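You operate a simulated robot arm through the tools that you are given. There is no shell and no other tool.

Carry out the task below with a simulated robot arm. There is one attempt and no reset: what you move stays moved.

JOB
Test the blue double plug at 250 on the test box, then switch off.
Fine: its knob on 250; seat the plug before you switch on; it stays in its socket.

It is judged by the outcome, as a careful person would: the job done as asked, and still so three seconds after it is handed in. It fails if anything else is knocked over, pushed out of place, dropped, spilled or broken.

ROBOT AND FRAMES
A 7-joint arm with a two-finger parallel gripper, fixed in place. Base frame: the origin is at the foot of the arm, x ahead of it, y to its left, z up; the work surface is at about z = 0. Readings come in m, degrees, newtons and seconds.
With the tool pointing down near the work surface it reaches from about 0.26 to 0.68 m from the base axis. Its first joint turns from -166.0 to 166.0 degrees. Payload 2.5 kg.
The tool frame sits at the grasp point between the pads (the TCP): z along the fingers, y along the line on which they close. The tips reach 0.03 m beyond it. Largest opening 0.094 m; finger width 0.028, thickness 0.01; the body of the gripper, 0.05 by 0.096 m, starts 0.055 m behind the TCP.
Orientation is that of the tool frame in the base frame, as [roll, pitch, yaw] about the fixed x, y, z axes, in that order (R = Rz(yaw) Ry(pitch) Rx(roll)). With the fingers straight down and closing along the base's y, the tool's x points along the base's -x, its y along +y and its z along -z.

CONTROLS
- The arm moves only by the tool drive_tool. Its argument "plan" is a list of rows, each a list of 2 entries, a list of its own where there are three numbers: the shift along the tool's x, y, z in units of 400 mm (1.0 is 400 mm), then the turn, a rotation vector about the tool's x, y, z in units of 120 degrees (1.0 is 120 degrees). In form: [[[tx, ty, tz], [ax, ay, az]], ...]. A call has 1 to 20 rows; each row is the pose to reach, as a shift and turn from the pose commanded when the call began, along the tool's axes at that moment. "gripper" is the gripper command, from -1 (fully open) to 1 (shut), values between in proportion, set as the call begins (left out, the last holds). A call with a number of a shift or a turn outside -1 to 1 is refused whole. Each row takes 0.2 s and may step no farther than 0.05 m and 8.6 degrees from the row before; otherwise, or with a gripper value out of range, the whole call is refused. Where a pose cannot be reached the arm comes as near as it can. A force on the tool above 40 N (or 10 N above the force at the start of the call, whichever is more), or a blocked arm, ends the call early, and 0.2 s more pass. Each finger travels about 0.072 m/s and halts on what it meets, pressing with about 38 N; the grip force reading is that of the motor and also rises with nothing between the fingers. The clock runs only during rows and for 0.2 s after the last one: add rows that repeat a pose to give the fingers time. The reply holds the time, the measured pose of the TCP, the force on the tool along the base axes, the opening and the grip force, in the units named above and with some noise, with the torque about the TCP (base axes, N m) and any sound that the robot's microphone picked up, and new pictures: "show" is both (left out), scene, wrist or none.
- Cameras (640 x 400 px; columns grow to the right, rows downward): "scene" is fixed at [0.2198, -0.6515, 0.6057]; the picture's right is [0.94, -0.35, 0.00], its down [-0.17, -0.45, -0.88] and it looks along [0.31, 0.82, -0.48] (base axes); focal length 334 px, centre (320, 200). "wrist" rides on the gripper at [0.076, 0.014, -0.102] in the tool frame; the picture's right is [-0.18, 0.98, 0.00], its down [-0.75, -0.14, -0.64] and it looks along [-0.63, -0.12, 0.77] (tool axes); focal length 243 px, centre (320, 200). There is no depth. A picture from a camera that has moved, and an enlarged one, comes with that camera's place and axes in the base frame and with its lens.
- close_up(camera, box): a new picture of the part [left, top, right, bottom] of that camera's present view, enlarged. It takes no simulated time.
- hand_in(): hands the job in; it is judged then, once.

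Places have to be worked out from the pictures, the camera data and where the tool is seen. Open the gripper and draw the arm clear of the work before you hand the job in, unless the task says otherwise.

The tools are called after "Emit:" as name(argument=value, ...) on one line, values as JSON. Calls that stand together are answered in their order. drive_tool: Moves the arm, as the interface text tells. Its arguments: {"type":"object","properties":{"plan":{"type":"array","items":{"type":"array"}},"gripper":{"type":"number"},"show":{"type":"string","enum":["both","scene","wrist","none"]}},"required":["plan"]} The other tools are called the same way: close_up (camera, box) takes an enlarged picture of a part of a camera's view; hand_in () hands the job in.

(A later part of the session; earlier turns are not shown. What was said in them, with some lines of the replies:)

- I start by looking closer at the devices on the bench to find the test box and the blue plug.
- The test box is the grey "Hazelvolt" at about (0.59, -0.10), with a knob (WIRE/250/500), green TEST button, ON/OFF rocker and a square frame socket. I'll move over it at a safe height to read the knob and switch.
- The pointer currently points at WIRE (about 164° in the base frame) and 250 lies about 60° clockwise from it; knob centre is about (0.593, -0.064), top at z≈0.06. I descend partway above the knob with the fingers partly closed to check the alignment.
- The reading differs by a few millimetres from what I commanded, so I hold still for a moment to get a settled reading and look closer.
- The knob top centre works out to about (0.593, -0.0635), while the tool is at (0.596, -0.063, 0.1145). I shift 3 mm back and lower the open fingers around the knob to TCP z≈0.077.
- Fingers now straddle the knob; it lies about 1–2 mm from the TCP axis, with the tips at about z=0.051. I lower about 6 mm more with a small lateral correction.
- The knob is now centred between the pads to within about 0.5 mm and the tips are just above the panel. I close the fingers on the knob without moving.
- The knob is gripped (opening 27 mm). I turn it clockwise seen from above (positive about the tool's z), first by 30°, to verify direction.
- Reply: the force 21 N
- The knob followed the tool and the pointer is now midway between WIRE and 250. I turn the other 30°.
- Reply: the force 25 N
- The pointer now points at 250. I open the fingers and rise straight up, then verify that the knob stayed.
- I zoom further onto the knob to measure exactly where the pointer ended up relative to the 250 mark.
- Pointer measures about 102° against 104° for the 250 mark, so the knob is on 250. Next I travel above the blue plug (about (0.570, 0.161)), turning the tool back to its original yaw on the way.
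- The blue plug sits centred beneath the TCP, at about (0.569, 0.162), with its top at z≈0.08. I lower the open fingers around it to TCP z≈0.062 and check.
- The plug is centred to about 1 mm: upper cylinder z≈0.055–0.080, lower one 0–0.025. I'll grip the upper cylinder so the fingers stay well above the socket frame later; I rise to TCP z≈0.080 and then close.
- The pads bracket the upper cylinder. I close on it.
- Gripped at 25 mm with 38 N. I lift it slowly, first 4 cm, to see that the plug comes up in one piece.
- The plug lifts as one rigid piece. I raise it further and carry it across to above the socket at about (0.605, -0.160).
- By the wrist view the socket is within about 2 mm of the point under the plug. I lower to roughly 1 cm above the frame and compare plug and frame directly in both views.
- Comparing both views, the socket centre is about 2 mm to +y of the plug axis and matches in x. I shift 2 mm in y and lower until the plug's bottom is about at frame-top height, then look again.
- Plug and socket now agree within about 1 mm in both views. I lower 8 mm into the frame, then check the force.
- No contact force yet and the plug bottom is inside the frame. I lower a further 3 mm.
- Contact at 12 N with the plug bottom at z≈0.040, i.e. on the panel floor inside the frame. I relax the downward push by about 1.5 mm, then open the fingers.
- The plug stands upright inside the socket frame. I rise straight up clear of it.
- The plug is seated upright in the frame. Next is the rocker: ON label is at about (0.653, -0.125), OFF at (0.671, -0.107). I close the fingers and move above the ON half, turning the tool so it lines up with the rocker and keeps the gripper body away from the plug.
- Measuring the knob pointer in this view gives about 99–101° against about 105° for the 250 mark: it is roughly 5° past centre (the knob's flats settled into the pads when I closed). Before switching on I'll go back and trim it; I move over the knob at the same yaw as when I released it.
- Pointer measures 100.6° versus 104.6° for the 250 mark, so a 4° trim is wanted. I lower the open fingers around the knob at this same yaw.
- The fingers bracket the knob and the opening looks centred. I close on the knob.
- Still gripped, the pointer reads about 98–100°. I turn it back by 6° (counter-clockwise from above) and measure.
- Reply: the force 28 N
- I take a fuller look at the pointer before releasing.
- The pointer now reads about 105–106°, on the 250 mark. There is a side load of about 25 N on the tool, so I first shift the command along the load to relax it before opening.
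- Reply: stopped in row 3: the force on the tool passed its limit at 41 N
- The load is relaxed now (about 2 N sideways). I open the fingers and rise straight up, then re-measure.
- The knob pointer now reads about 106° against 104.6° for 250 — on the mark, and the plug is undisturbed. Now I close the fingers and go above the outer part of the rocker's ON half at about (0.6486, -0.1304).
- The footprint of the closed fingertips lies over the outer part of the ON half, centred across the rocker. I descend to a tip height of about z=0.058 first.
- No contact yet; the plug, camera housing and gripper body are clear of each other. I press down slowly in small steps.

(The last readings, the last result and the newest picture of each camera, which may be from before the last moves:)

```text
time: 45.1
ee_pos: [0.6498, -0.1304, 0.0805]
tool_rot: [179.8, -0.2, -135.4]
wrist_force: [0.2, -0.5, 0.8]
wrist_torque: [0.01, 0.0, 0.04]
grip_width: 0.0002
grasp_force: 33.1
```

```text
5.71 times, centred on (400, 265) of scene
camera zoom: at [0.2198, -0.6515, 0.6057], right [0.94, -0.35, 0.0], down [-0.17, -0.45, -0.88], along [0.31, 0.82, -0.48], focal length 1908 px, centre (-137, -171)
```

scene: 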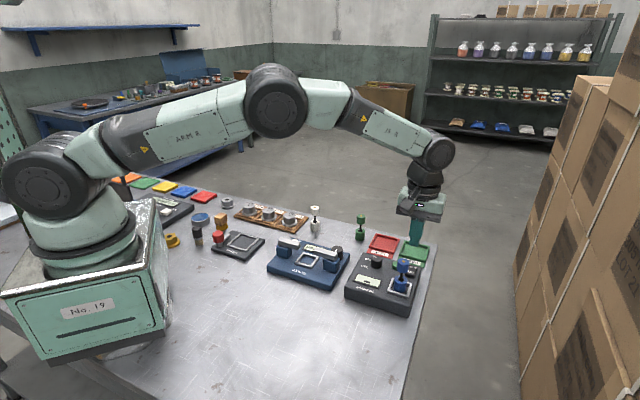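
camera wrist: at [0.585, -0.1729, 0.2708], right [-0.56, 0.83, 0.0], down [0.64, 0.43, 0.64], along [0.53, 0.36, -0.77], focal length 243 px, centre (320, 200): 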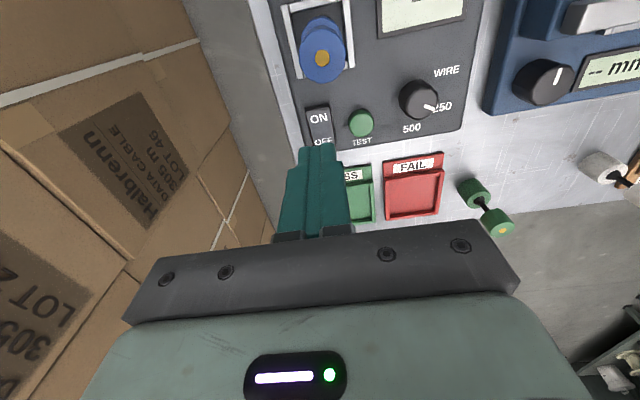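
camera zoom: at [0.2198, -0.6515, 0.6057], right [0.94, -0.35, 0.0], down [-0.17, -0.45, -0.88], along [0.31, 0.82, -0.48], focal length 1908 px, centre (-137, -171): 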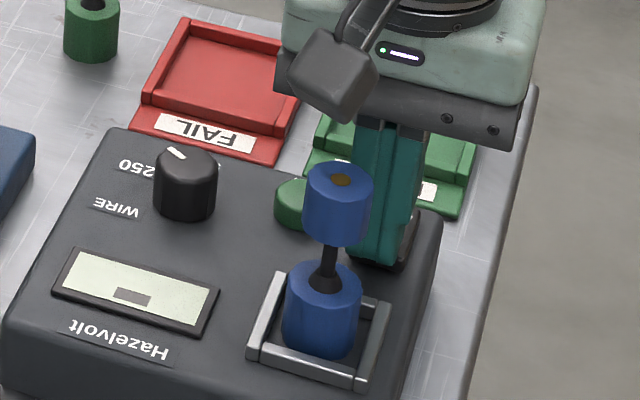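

Still free at tip z≈0.0505. I continue down another 4 mm.

Emit:
drive_tool(plan=[[[0, 0, 0.003], [0, 0, 0]], [[0, 0, 0.006], [0, 0, 0]], [[0, 0, 0.01], [0, 0, 0]], [[0, 0, 0.01], [0, 0, 0]]], show="none")

Emit:
close_up(camera="scene", box=[380, 240, 430, 280])

```text
time: 46.1
ee_pos: [0.6484, -0.1315, 0.0777]
tool_rot: [179.8, -0.2, -135.4]
wrist_force: [-4.3, -1.2, 8.6]
wrist_torque: [0.03, 0.07, 0.03]
grip_width: 0.0
grasp_force: 32.7
```

```text
10.00 times, centred on (405, 260) of scene
camera zoom: at [0.2198, -0.6515, 0.6057], right [0.94, -0.35, 0.0], down [-0.17, -0.45, -0.88], along [0.31, 0.82, -0.48], focal length 3338 px, centre (-530, -400)
```

zoom: 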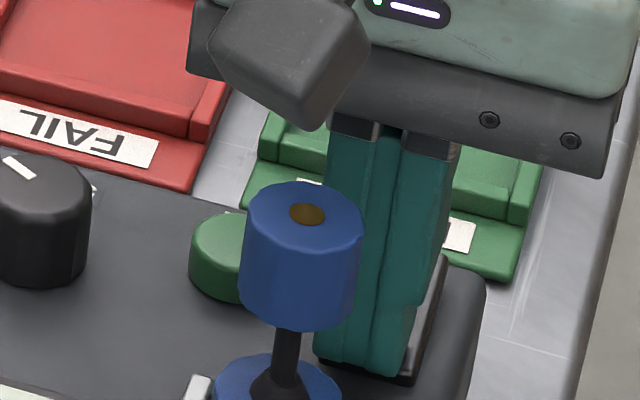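

Contact with the rocker at about 9 N. I press a little further and listen for a click.

Emit:
drive_tool(plan=[[[0, 0, 0.003], [0, 0, 0]], [[0, 0, 0.006], [0, 0, 0]], [[0, 0, 0.009], [0, 0, 0]], [[0, 0, 0.009], [0, 0, 0]]], show="none")

Emit:
close_up(camera="scene", box=[340, 230, 440, 310])

```text
time: 46.9
ee_pos: [0.6495, -0.1314, 0.0789]
tool_rot: [179.9, -0.3, -135.4]
wrist_force: [-1.7, 1.3, 6.5]
wrist_torque: [0.08, 0.0, 0.04]
grip_width: 0.0001
grasp_force: 33.0
stopped in row 3: the force on the tool passed its limit at 44 N (the readings are from after the stop); the commanded pose is now the measured one
```

```text
5.00 times, centred on (390, 270) of scene
camera zoom: at [0.2198, -0.6515, 0.6057], right [0.94, -0.35, 0.0], down [-0.17, -0.45, -0.88], along [0.31, 0.82, -0.48], focal length 1669 px, centre (-30, -150)
```

zoom: 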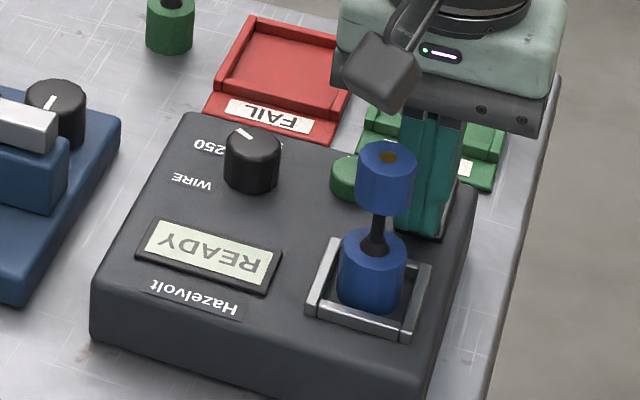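

The display now shows READY, so the box is on. I rise 5 cm and move over to the green TEST button at about (0.637, -0.0905).

Emit:
drive_tool(plan=[[[0, 0, -0.04], [0, 0, 0]], [[0, 0, -0.09], [0, 0, 0]], [[0, 0, -0.14], [0, 0, 0]], [[-0.025, 0.0475, -0.14], [0, 0, 0]], [[-0.0497, 0.095, -0.14], [0, 0, 0]], [[-0.0497, 0.095, -0.14], [0, 0, 0]], [[-0.0497, 0.095, -0.14], [0, 0, 0]]])

Emit:
close_up(camera="wrist", box=[220, 50, 420, 230])

Emit:
close_up(camera="scene", box=[340, 230, 440, 310])

```text
time: 48.5
ee_pos: [0.6364, -0.0909, 0.1329]
tool_rot: [179.9, -0.1, -135.5]
wrist_force: [0.0, 0.4, -0.4]
wrist_torque: [0.02, -0.03, 0.0]
grip_width: 0.0
grasp_force: 33.1
camera wrist: at [0.5735, -0.1337, 0.2338], right [-0.56, 0.83, 0.0], down [0.64, 0.43, 0.64], along [0.53, 0.36, -0.77], focal length 243 px, centre (320, 200)
```

scene: 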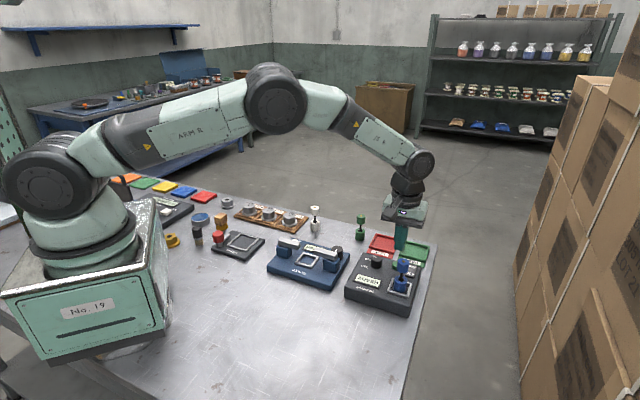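
wrist: 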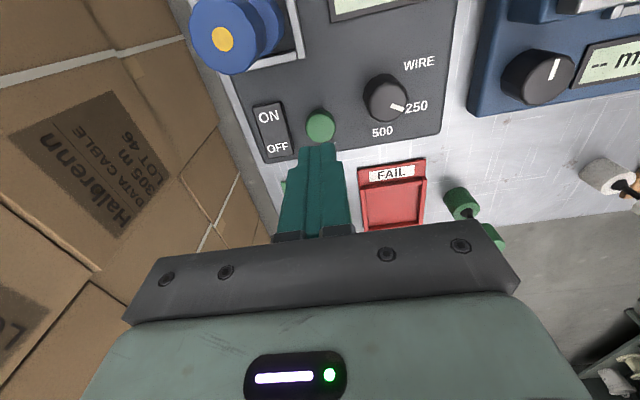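

```text
2.22 times, centred on (320, 140) of wrist
camera zoom: at [0.5735, -0.1337, 0.2338], right [-0.56, 0.83, 0.0], down [0.64, 0.43, 0.64], along [0.53, 0.36, -0.77], focal length 539 px, centre (320, 333)
```

zoom: 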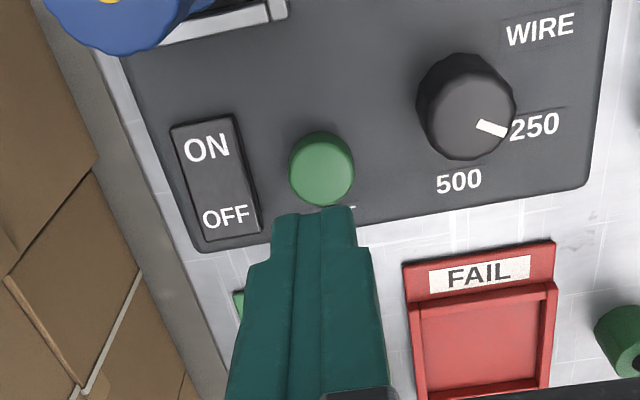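

```text
5.00 times, centred on (390, 270) of scene
camera zoom: at [0.2198, -0.6515, 0.6057], right [0.94, -0.35, 0.0], down [-0.17, -0.45, -0.88], along [0.31, 0.82, -0.48], focal length 1669 px, centre (-30, -150)
```

zoom: 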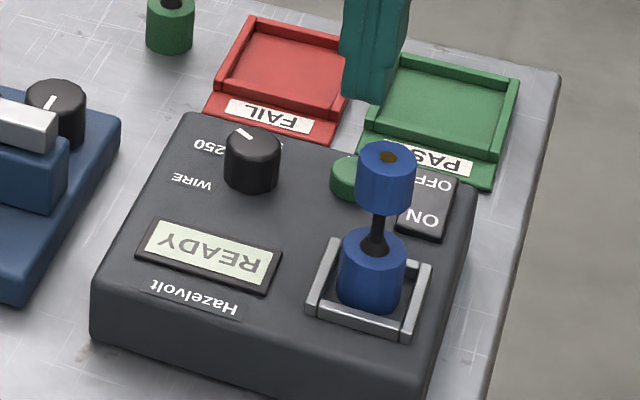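

The button sits exactly under the fingertips (predicted pixel (320,169), seen at (321,168)). I descend to just above it.

Emit:
drive_tool(plan=[[[0, 0, 0.05], [0, 0, 0]], [[0, 0, 0.09], [0, 0, 0]], [[0, 0, 0.115], [0, 0, 0]], [[0, 0, 0.115], [0, 0, 0]], [[0, 0, 0.115], [0, 0, 0]]], show="none")

Emit:
close_up(camera="scene", box=[340, 230, 440, 310])

```text
time: 49.6
ee_pos: [0.6361, -0.0908, 0.0855]
tool_rot: [179.8, -0.2, -135.3]
wrist_force: [0.1, -0.2, 0.1]
wrist_torque: [-0.01, 0.05, -0.01]
grip_width: 0.0001
grasp_force: 32.7
```

```text
5.00 times, centred on (390, 270) of scene
camera zoom: at [0.2198, -0.6515, 0.6057], right [0.94, -0.35, 0.0], down [-0.17, -0.45, -0.88], along [0.31, 0.82, -0.48], focal length 1669 px, centre (-30, -150)
```

zoom: 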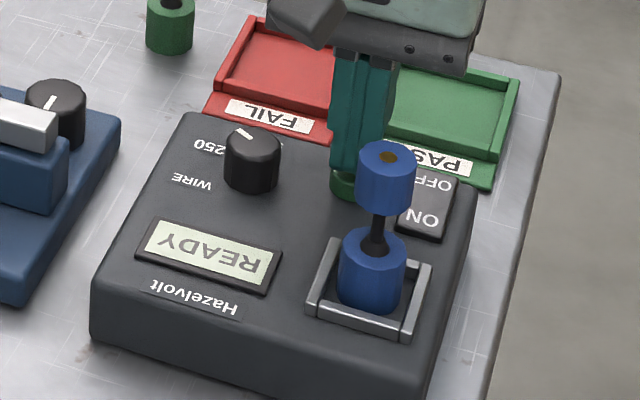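

Tips are just above the TEST button and the display still reads READY. I press down gently in small steps.

Emit:
drive_tool(plan=[[[0, 0, 0.004], [0, 0, 0]], [[0, 0, 0.008], [0, 0, 0]], [[0, 0, 0.012], [0, 0, 0]], [[0, 0, 0.015], [0, 0, 0]], [[0, 0, 0.015], [0, 0, 0]]], show="none")

Emit:
close_up(camera="scene", box=[340, 230, 440, 310])

```text
time: 50.9
ee_pos: [0.6368, -0.0911, 0.0805]
tool_rot: [180.0, -0.2, -135.4]
wrist_force: [-0.2, -0.1, 1.1]
wrist_torque: [-0.01, -0.01, 0.01]
grip_width: 0.0002
grasp_force: 33.0
```

```text
5.00 times, centred on (390, 270) of scene
camera zoom: at [0.2198, -0.6515, 0.6057], right [0.94, -0.35, 0.0], down [-0.17, -0.45, -0.88], along [0.31, 0.82, -0.48], focal length 1669 px, centre (-30, -150)
```

zoom: 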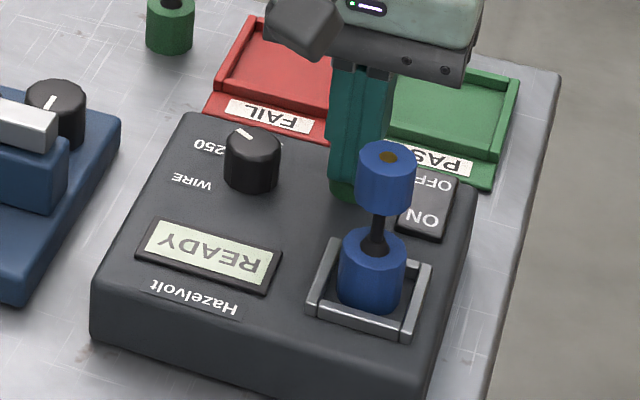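

Barely touching (about 1 N) at tip z≈0.0505, still READY. I press another few millimetres.

Emit:
drive_tool(plan=[[[0, 0, 0.003], [0, 0, 0]], [[0, 0, 0.006], [0, 0, 0]], [[0, 0, 0.009], [0, 0, 0]], [[0, 0, 0.009], [0, 0, 0]]], show="none")

Emit:
close_up(camera="scene", box=[340, 230, 440, 310])

```text
time: 51.9
ee_pos: [0.636, -0.0895, 0.0767]
tool_rot: [179.9, -0.3, -135.3]
wrist_force: [0.8, -0.8, 2.4]
wrist_torque: [-0.04, 0.0, -0.01]
grip_width: 0.0001
grasp_force: 33.1
heard: click
```

```text
5.00 times, centred on (390, 270) of scene
camera zoom: at [0.2198, -0.6515, 0.6057], right [0.94, -0.35, 0.0], down [-0.17, -0.45, -0.88], along [0.31, 0.82, -0.48], focal length 1669 px, centre (-30, -150)
```

zoom: 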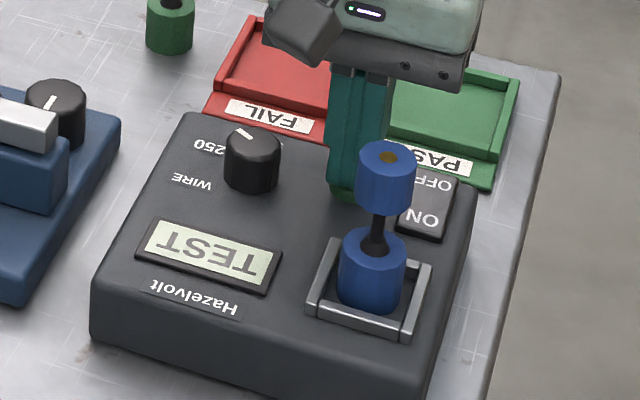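

A click was heard and the display shows TEST: the test is running. I hold position and wait for the result.

Emit:
drive_tool(plan=[[[0, 0, 0], [0, 0, 0]], [[0, 0, 0], [0, 0, 0]], [[0, 0, 0], [0, 0, 0]], [[0, 0, 0], [0, 0, 0]], [[0, 0, 0], [0, 0, 0]]], show="none")

Emit:
close_up(camera="scene", box=[340, 230, 440, 310])

```text
time: 53.0
ee_pos: [0.6363, -0.0895, 0.0777]
tool_rot: [179.8, -0.2, -135.4]
wrist_force: [1.3, -1.0, 2.9]
wrist_torque: [-0.04, -0.03, -0.01]
grip_width: 0.0002
grasp_force: 32.7
```

```text
5.00 times, centred on (390, 270) of scene
camera zoom: at [0.2198, -0.6515, 0.6057], right [0.94, -0.35, 0.0], down [-0.17, -0.45, -0.88], along [0.31, 0.82, -0.48], focal length 1669 px, centre (-30, -150)
```

zoom: 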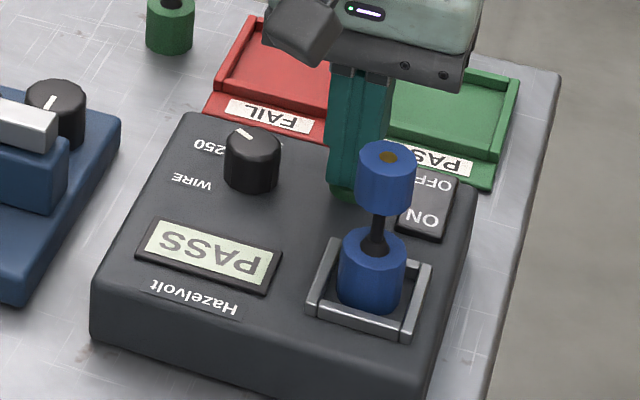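

The display shows PASS – the test at 250 is done. I rise off the button and move over the OFF half (about (0.6736, -0.1077)), turning the tool so the thin side of the fingertips lies along the rocker.

Emit:
drive_tool(plan=[[[0, 0, -0.06], [0, 0, 0]], [[0, 0, -0.12], [0, 0, 0]], [[0, 0, -0.181], [0, 0, 0]], [[-0.0029, -0.0082, -0.181], [0, 0, 0.0625]], [[-0.0058, -0.0163, -0.181], [0, 0, 0.125]], [[-0.0086, -0.0245, -0.181], [0, 0, 0.1875]], [[-0.0115, -0.0327, -0.181], [0, 0, 0.25]], [[-0.0144, -0.0408, -0.181], [0, 0, 0.3125]], [[-0.0173, -0.049, -0.181], [0, 0, 0.375]], [[-0.0201, -0.0572, -0.181], [0, 0, 0.4375]], [[-0.023, -0.0653, -0.181], [0, 0, 0.5]], [[-0.0259, -0.0735, -0.181], [0, 0, 0.5625]], [[-0.0288, -0.0817, -0.181], [0, 0, 0.625]], [[-0.0316, -0.0898, -0.181], [0, 0, 0.6875]], [[-0.0345, -0.098, -0.181], [0, 0, 0.75]], [[-0.0345, -0.098, -0.181], [0, 0, 0.75]], [[-0.0345, -0.098, -0.181], [0, 0, 0.75]]])

Emit:
close_up(camera="wrist", box=[220, 50, 420, 230])

Emit:
close_up(camera="scene", box=[340, 230, 440, 310])

```text
time: 56.6
ee_pos: [0.6737, -0.1077, 0.1493]
tool_rot: [-179.8, -0.1, 134.5]
wrist_force: [-0.2, 0.3, -0.3]
wrist_torque: [-0.01, 0.05, -0.01]
grip_width: 0.0
grasp_force: 33.3
camera wrist: at [0.6311, -0.0434, 0.2516], right [0.83, 0.56, 0.0], down [0.43, -0.64, 0.64], along [0.35, -0.53, -0.77], focal length 243 px, centre (320, 200)
```

scene: 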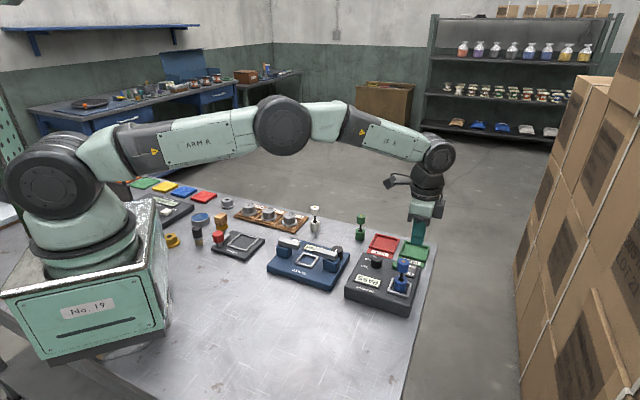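
wrist: 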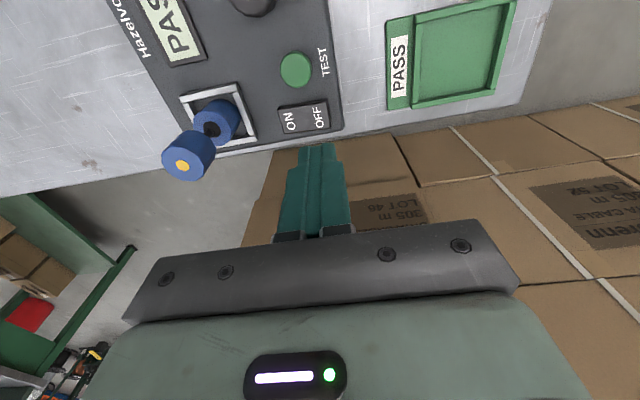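

```text
2.22 times, centred on (320, 140) of wrist
camera zoom: at [0.6311, -0.0434, 0.2516], right [0.83, 0.56, 0.0], down [0.43, -0.64, 0.64], along [0.35, -0.53, -0.77], focal length 539 px, centre (320, 333)
```

zoom: 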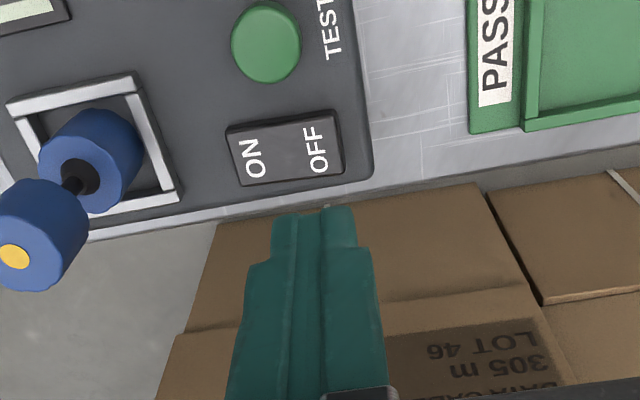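

```text
5.00 times, centred on (390, 270) of scene
camera zoom: at [0.2198, -0.6515, 0.6057], right [0.94, -0.35, 0.0], down [-0.17, -0.45, -0.88], along [0.31, 0.82, -0.48], focal length 1669 px, centre (-30, -150)
```

zoom: 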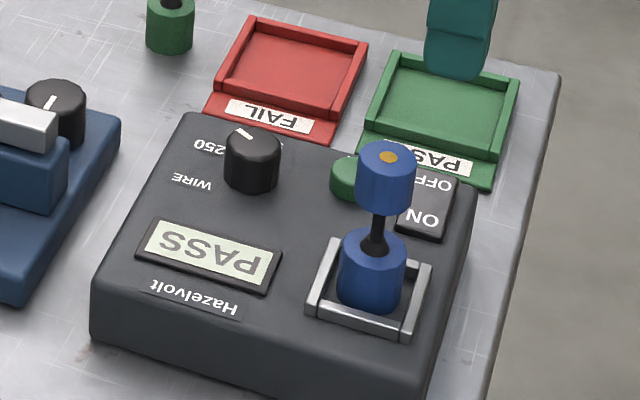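

The fingertips would land at (320,148), right on the OFF label; I'll shift 3–4 mm further outward to stay clear of the pivot and descend to just above the raised OFF half.

Emit:
drive_tool(plan=[[[0, 0.009, 0.0], [0, 0, 0]], [[0, 0.009, 0.05], [0, 0, 0]], [[0, 0.009, 0.1], [0, 0, 0]], [[0, 0.009, 0.135], [0, 0, 0]], [[0, 0.009, 0.153], [0, 0, 0]], [[0, 0.009, 0.153], [0, 0, 0]], [[0, 0.009, 0.153], [0, 0, 0]]], show="none")

Emit:
close_up(camera="wrist", box=[220, 50, 420, 230])

Emit:
close_up(camera="scene", box=[340, 230, 440, 310])

```text
time: 58.2
ee_pos: [0.6769, -0.1077, 0.0882]
tool_rot: [-179.9, -0.2, 134.6]
wrist_force: [0.3, -0.6, 0.0]
wrist_torque: [0.02, 0.03, -0.03]
grip_width: 0.0
grasp_force: 32.8
```

```text
2.22 times, centred on (320, 140) of wrist
camera zoom: at [0.6331, -0.0428, 0.1902], right [0.83, 0.56, 0.0], down [0.43, -0.64, 0.64], along [0.36, -0.53, -0.77], focal length 539 px, centre (320, 333)
```

zoom: 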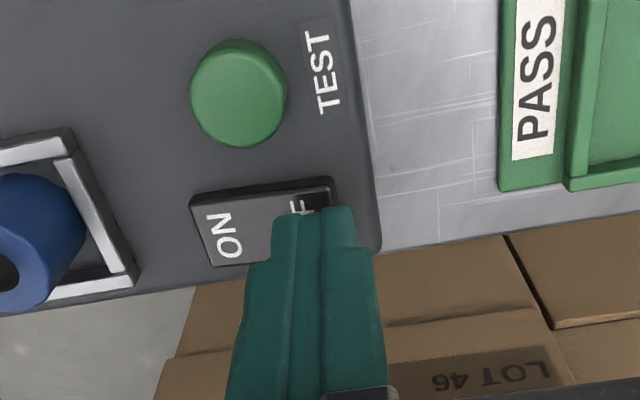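

```text
5.00 times, centred on (390, 270) of scene
camera zoom: at [0.2198, -0.6515, 0.6057], right [0.94, -0.35, 0.0], down [-0.17, -0.45, -0.88], along [0.31, 0.82, -0.48], focal length 1669 px, centre (-30, -150)
```

zoom: 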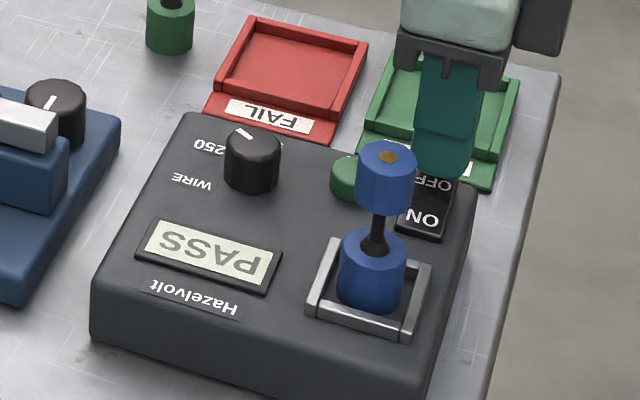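

The tip footprint covers the outer OFF half (286–354 px against rocker end 340 and pivot ~265). I press down in small steps.

Emit:
drive_tool(plan=[[[0, 0, 0.006], [0, 0, 0]], [[0, 0, 0.012], [0, 0, 0]], [[0, 0, 0.018], [0, 0, 0]], [[0, 0, 0.024], [0, 0, 0]], [[0, 0, 0.024], [0, 0, 0]]], show="none")

Emit:
close_up(camera="scene", box=[340, 230, 440, 310])

```text
time: 59.5
ee_pos: [0.6757, -0.1071, 0.0771]
tool_rot: [-179.8, -0.2, 134.5]
wrist_force: [0.0, 0.7, 0.8]
wrist_torque: [0.0, -0.02, -0.02]
grip_width: 0.0
grasp_force: 32.9
```

```text
5.00 times, centred on (390, 270) of scene
camera zoom: at [0.2198, -0.6515, 0.6057], right [0.94, -0.35, 0.0], down [-0.17, -0.45, -0.88], along [0.31, 0.82, -0.48], focal length 1669 px, centre (-30, -150)
```

zoom: 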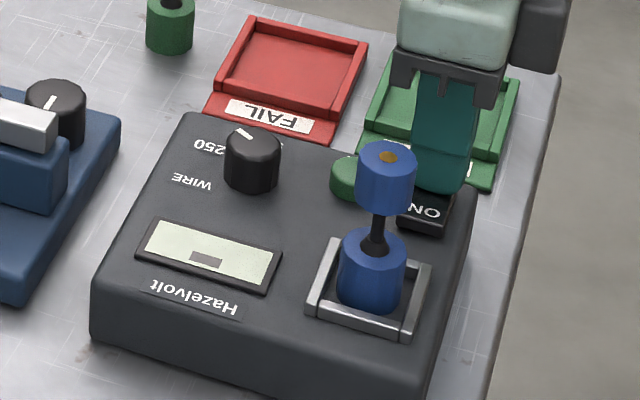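

The display is blank again (dash), so the box is off. I rise straight up first, then check.

Emit:
drive_tool(plan=[[[0, 0, -0.04], [0, 0, 0]], [[0, 0, -0.12], [0, 0, 0]], [[0, 0, -0.22], [0, 0, 0]], [[0, 0, -0.32], [0, 0, 0]], [[0, 0, -0.32], [0, 0, 0]]], show="wrist")

Emit:
close_up(camera="scene", box=[340, 230, 440, 310])

```text
time: 60.6
ee_pos: [0.6772, -0.1059, 0.2086]
tool_rot: [-179.8, -0.3, 134.5]
wrist_force: [-0.3, 0.0, 0.4]
wrist_torque: [-0.02, -0.02, 0.02]
grip_width: 0.0001
grasp_force: 33.3
camera wrist: at [0.6336, -0.0408, 0.3106], right [0.83, 0.56, 0.0], down [0.43, -0.64, 0.64], along [0.35, -0.53, -0.77], focal length 243 px, centre (320, 200)
```

wrist: 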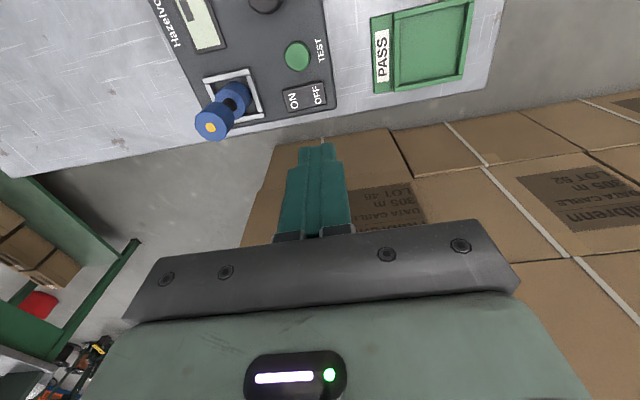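

```text
5.00 times, centred on (390, 270) of scene
camera zoom: at [0.2198, -0.6515, 0.6057], right [0.94, -0.35, 0.0], down [-0.17, -0.45, -0.88], along [0.31, 0.82, -0.48], focal length 1669 px, centre (-30, -150)
```

zoom: 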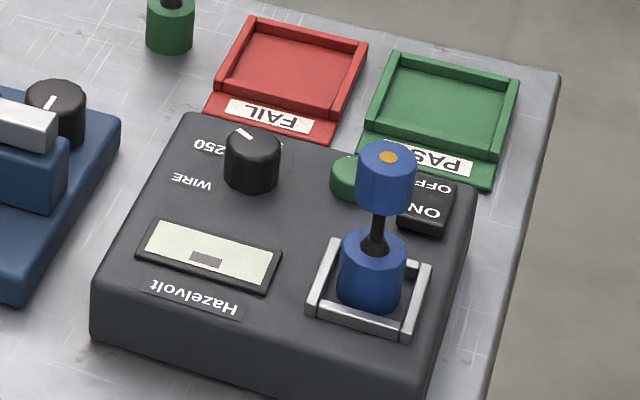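

The box is off (dash on the display, OFF side down), the plug stands in its socket and the knob is on 250. I open the gripper and draw the arm back, well clear.

Emit:
drive_tool(plan=[[[0.08, -0.02, -0.06], [0, 0, 0]], [[0.17, -0.043, -0.11], [0, 0, 0]], [[0.26, -0.066, -0.15], [0, 0, 0]], [[0.35, -0.088, -0.19], [0, 0, 0]], [[0.43, -0.108, -0.22], [0, 0, 0]], [[0.499, -0.126, -0.225], [0, 0, 0]], [[0.499, -0.126, -0.225], [0, 0, 0]], [[0.499, -0.126, -0.225], [0, 0, 0]]], gripper=-1)

Emit:
close_up(camera="scene", box=[260, 190, 440, 320])

Emit:
close_up(camera="scene", box=[340, 230, 440, 310])

Emit:
close_up(camera="scene", box=[100, 160, 300, 280])

```text
time: 62.5
ee_pos: [0.4997, 0.0009, 0.2994]
tool_rot: [-179.8, -0.2, 134.6]
wrist_force: [0.2, -0.5, 0.4]
wrist_torque: [0.01, 0.02, 0.01]
grip_width: 0.094
grasp_force: 0.1
camera wrist: at [0.4566, 0.0656, 0.4013], right [0.83, 0.56, 0.0], down [0.43, -0.64, 0.64], along [0.36, -0.53, -0.77], focal length 243 px, centre (320, 200)
```

scene: 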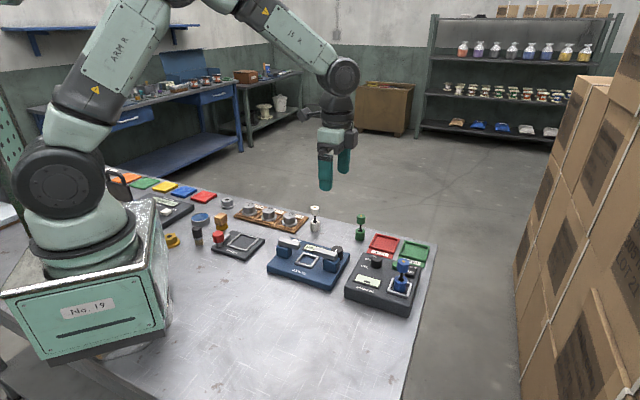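
wrist: 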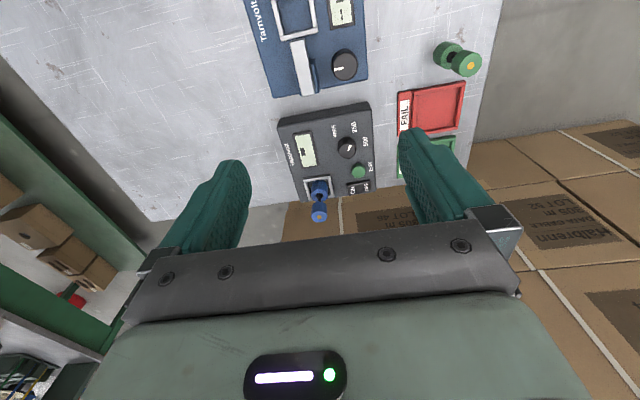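

```text
3.08 times, centred on (350, 255) of scene
camera zoom: at [0.2198, -0.6515, 0.6057], right [0.94, -0.35, 0.0], down [-0.17, -0.45, -0.88], along [0.31, 0.82, -0.48], focal length 1027 px, centre (228, 31)
```

zoom: 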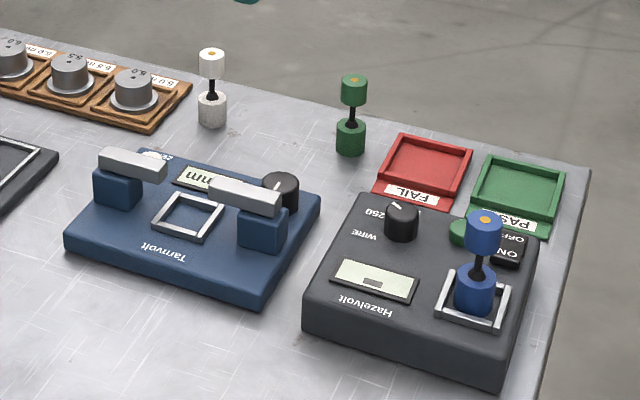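

```text
5.00 times, centred on (390, 270) of scene
camera zoom: at [0.2198, -0.6515, 0.6057], right [0.94, -0.35, 0.0], down [-0.17, -0.45, -0.88], along [0.31, 0.82, -0.48], focal length 1669 px, centre (-30, -150)
```

zoom: 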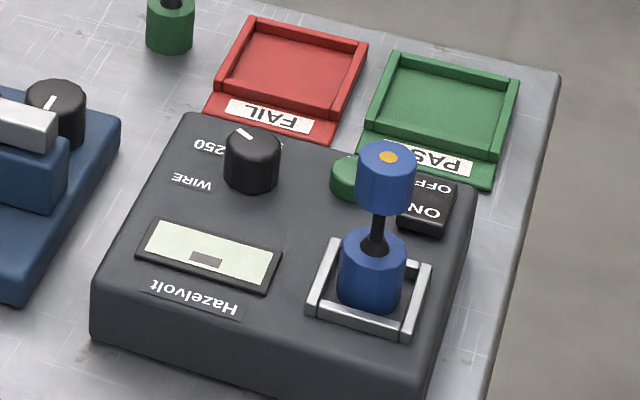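

```text
3.20 times, centred on (200, 220) of scene
camera zoom: at [0.2198, -0.6515, 0.6057], right [0.94, -0.35, 0.0], down [-0.17, -0.45, -0.88], along [0.31, 0.82, -0.48], focal length 1068 px, centre (704, 136)
```

zoom: 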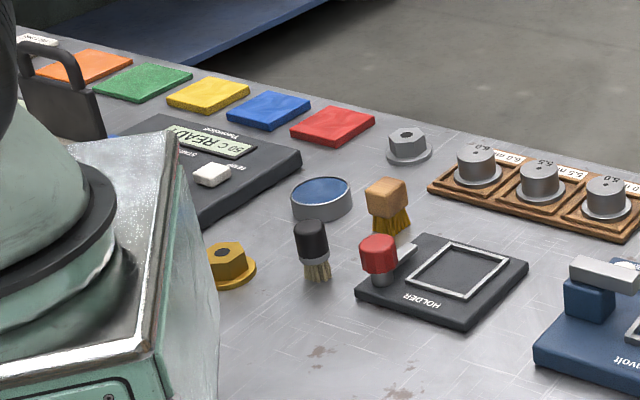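

The final views agree. The knob points at 250, the plug is upright in its socket, and the test ran and showed PASS. The box is switched off, nothing else has moved, and the arm is clear with the gripper open. I hand the job in.

Emit:
hand_in()

```text
The job is handed in.
```

I tested the blue double plug at 250 on the Hazelvolt test box. The display showed PASS, and I then switched the box off.

- **Knob:** I set it from WIRE to 250. It first stopped about 4–5° past the mark, so I gripped it again and trimmed it. It now reads within about 2° of the mark.
- **Order:** The plug was seated in its socket before I switched on. The display went to READY, then TEST with a click when I pressed the button, then PASS.
- **End state:** The display is back to its off dash and the plug is still upright in its socket. Nothing else on the bench moved in the final pictures.
- **Force stops:** The arm stopped on its force limit twice, at 41 N while easing off the knob and at 44 N while pressing ON. Neither disturbed anything that I could see.

The gripper is open, the arm is clear of the bench, and the job is handed in.
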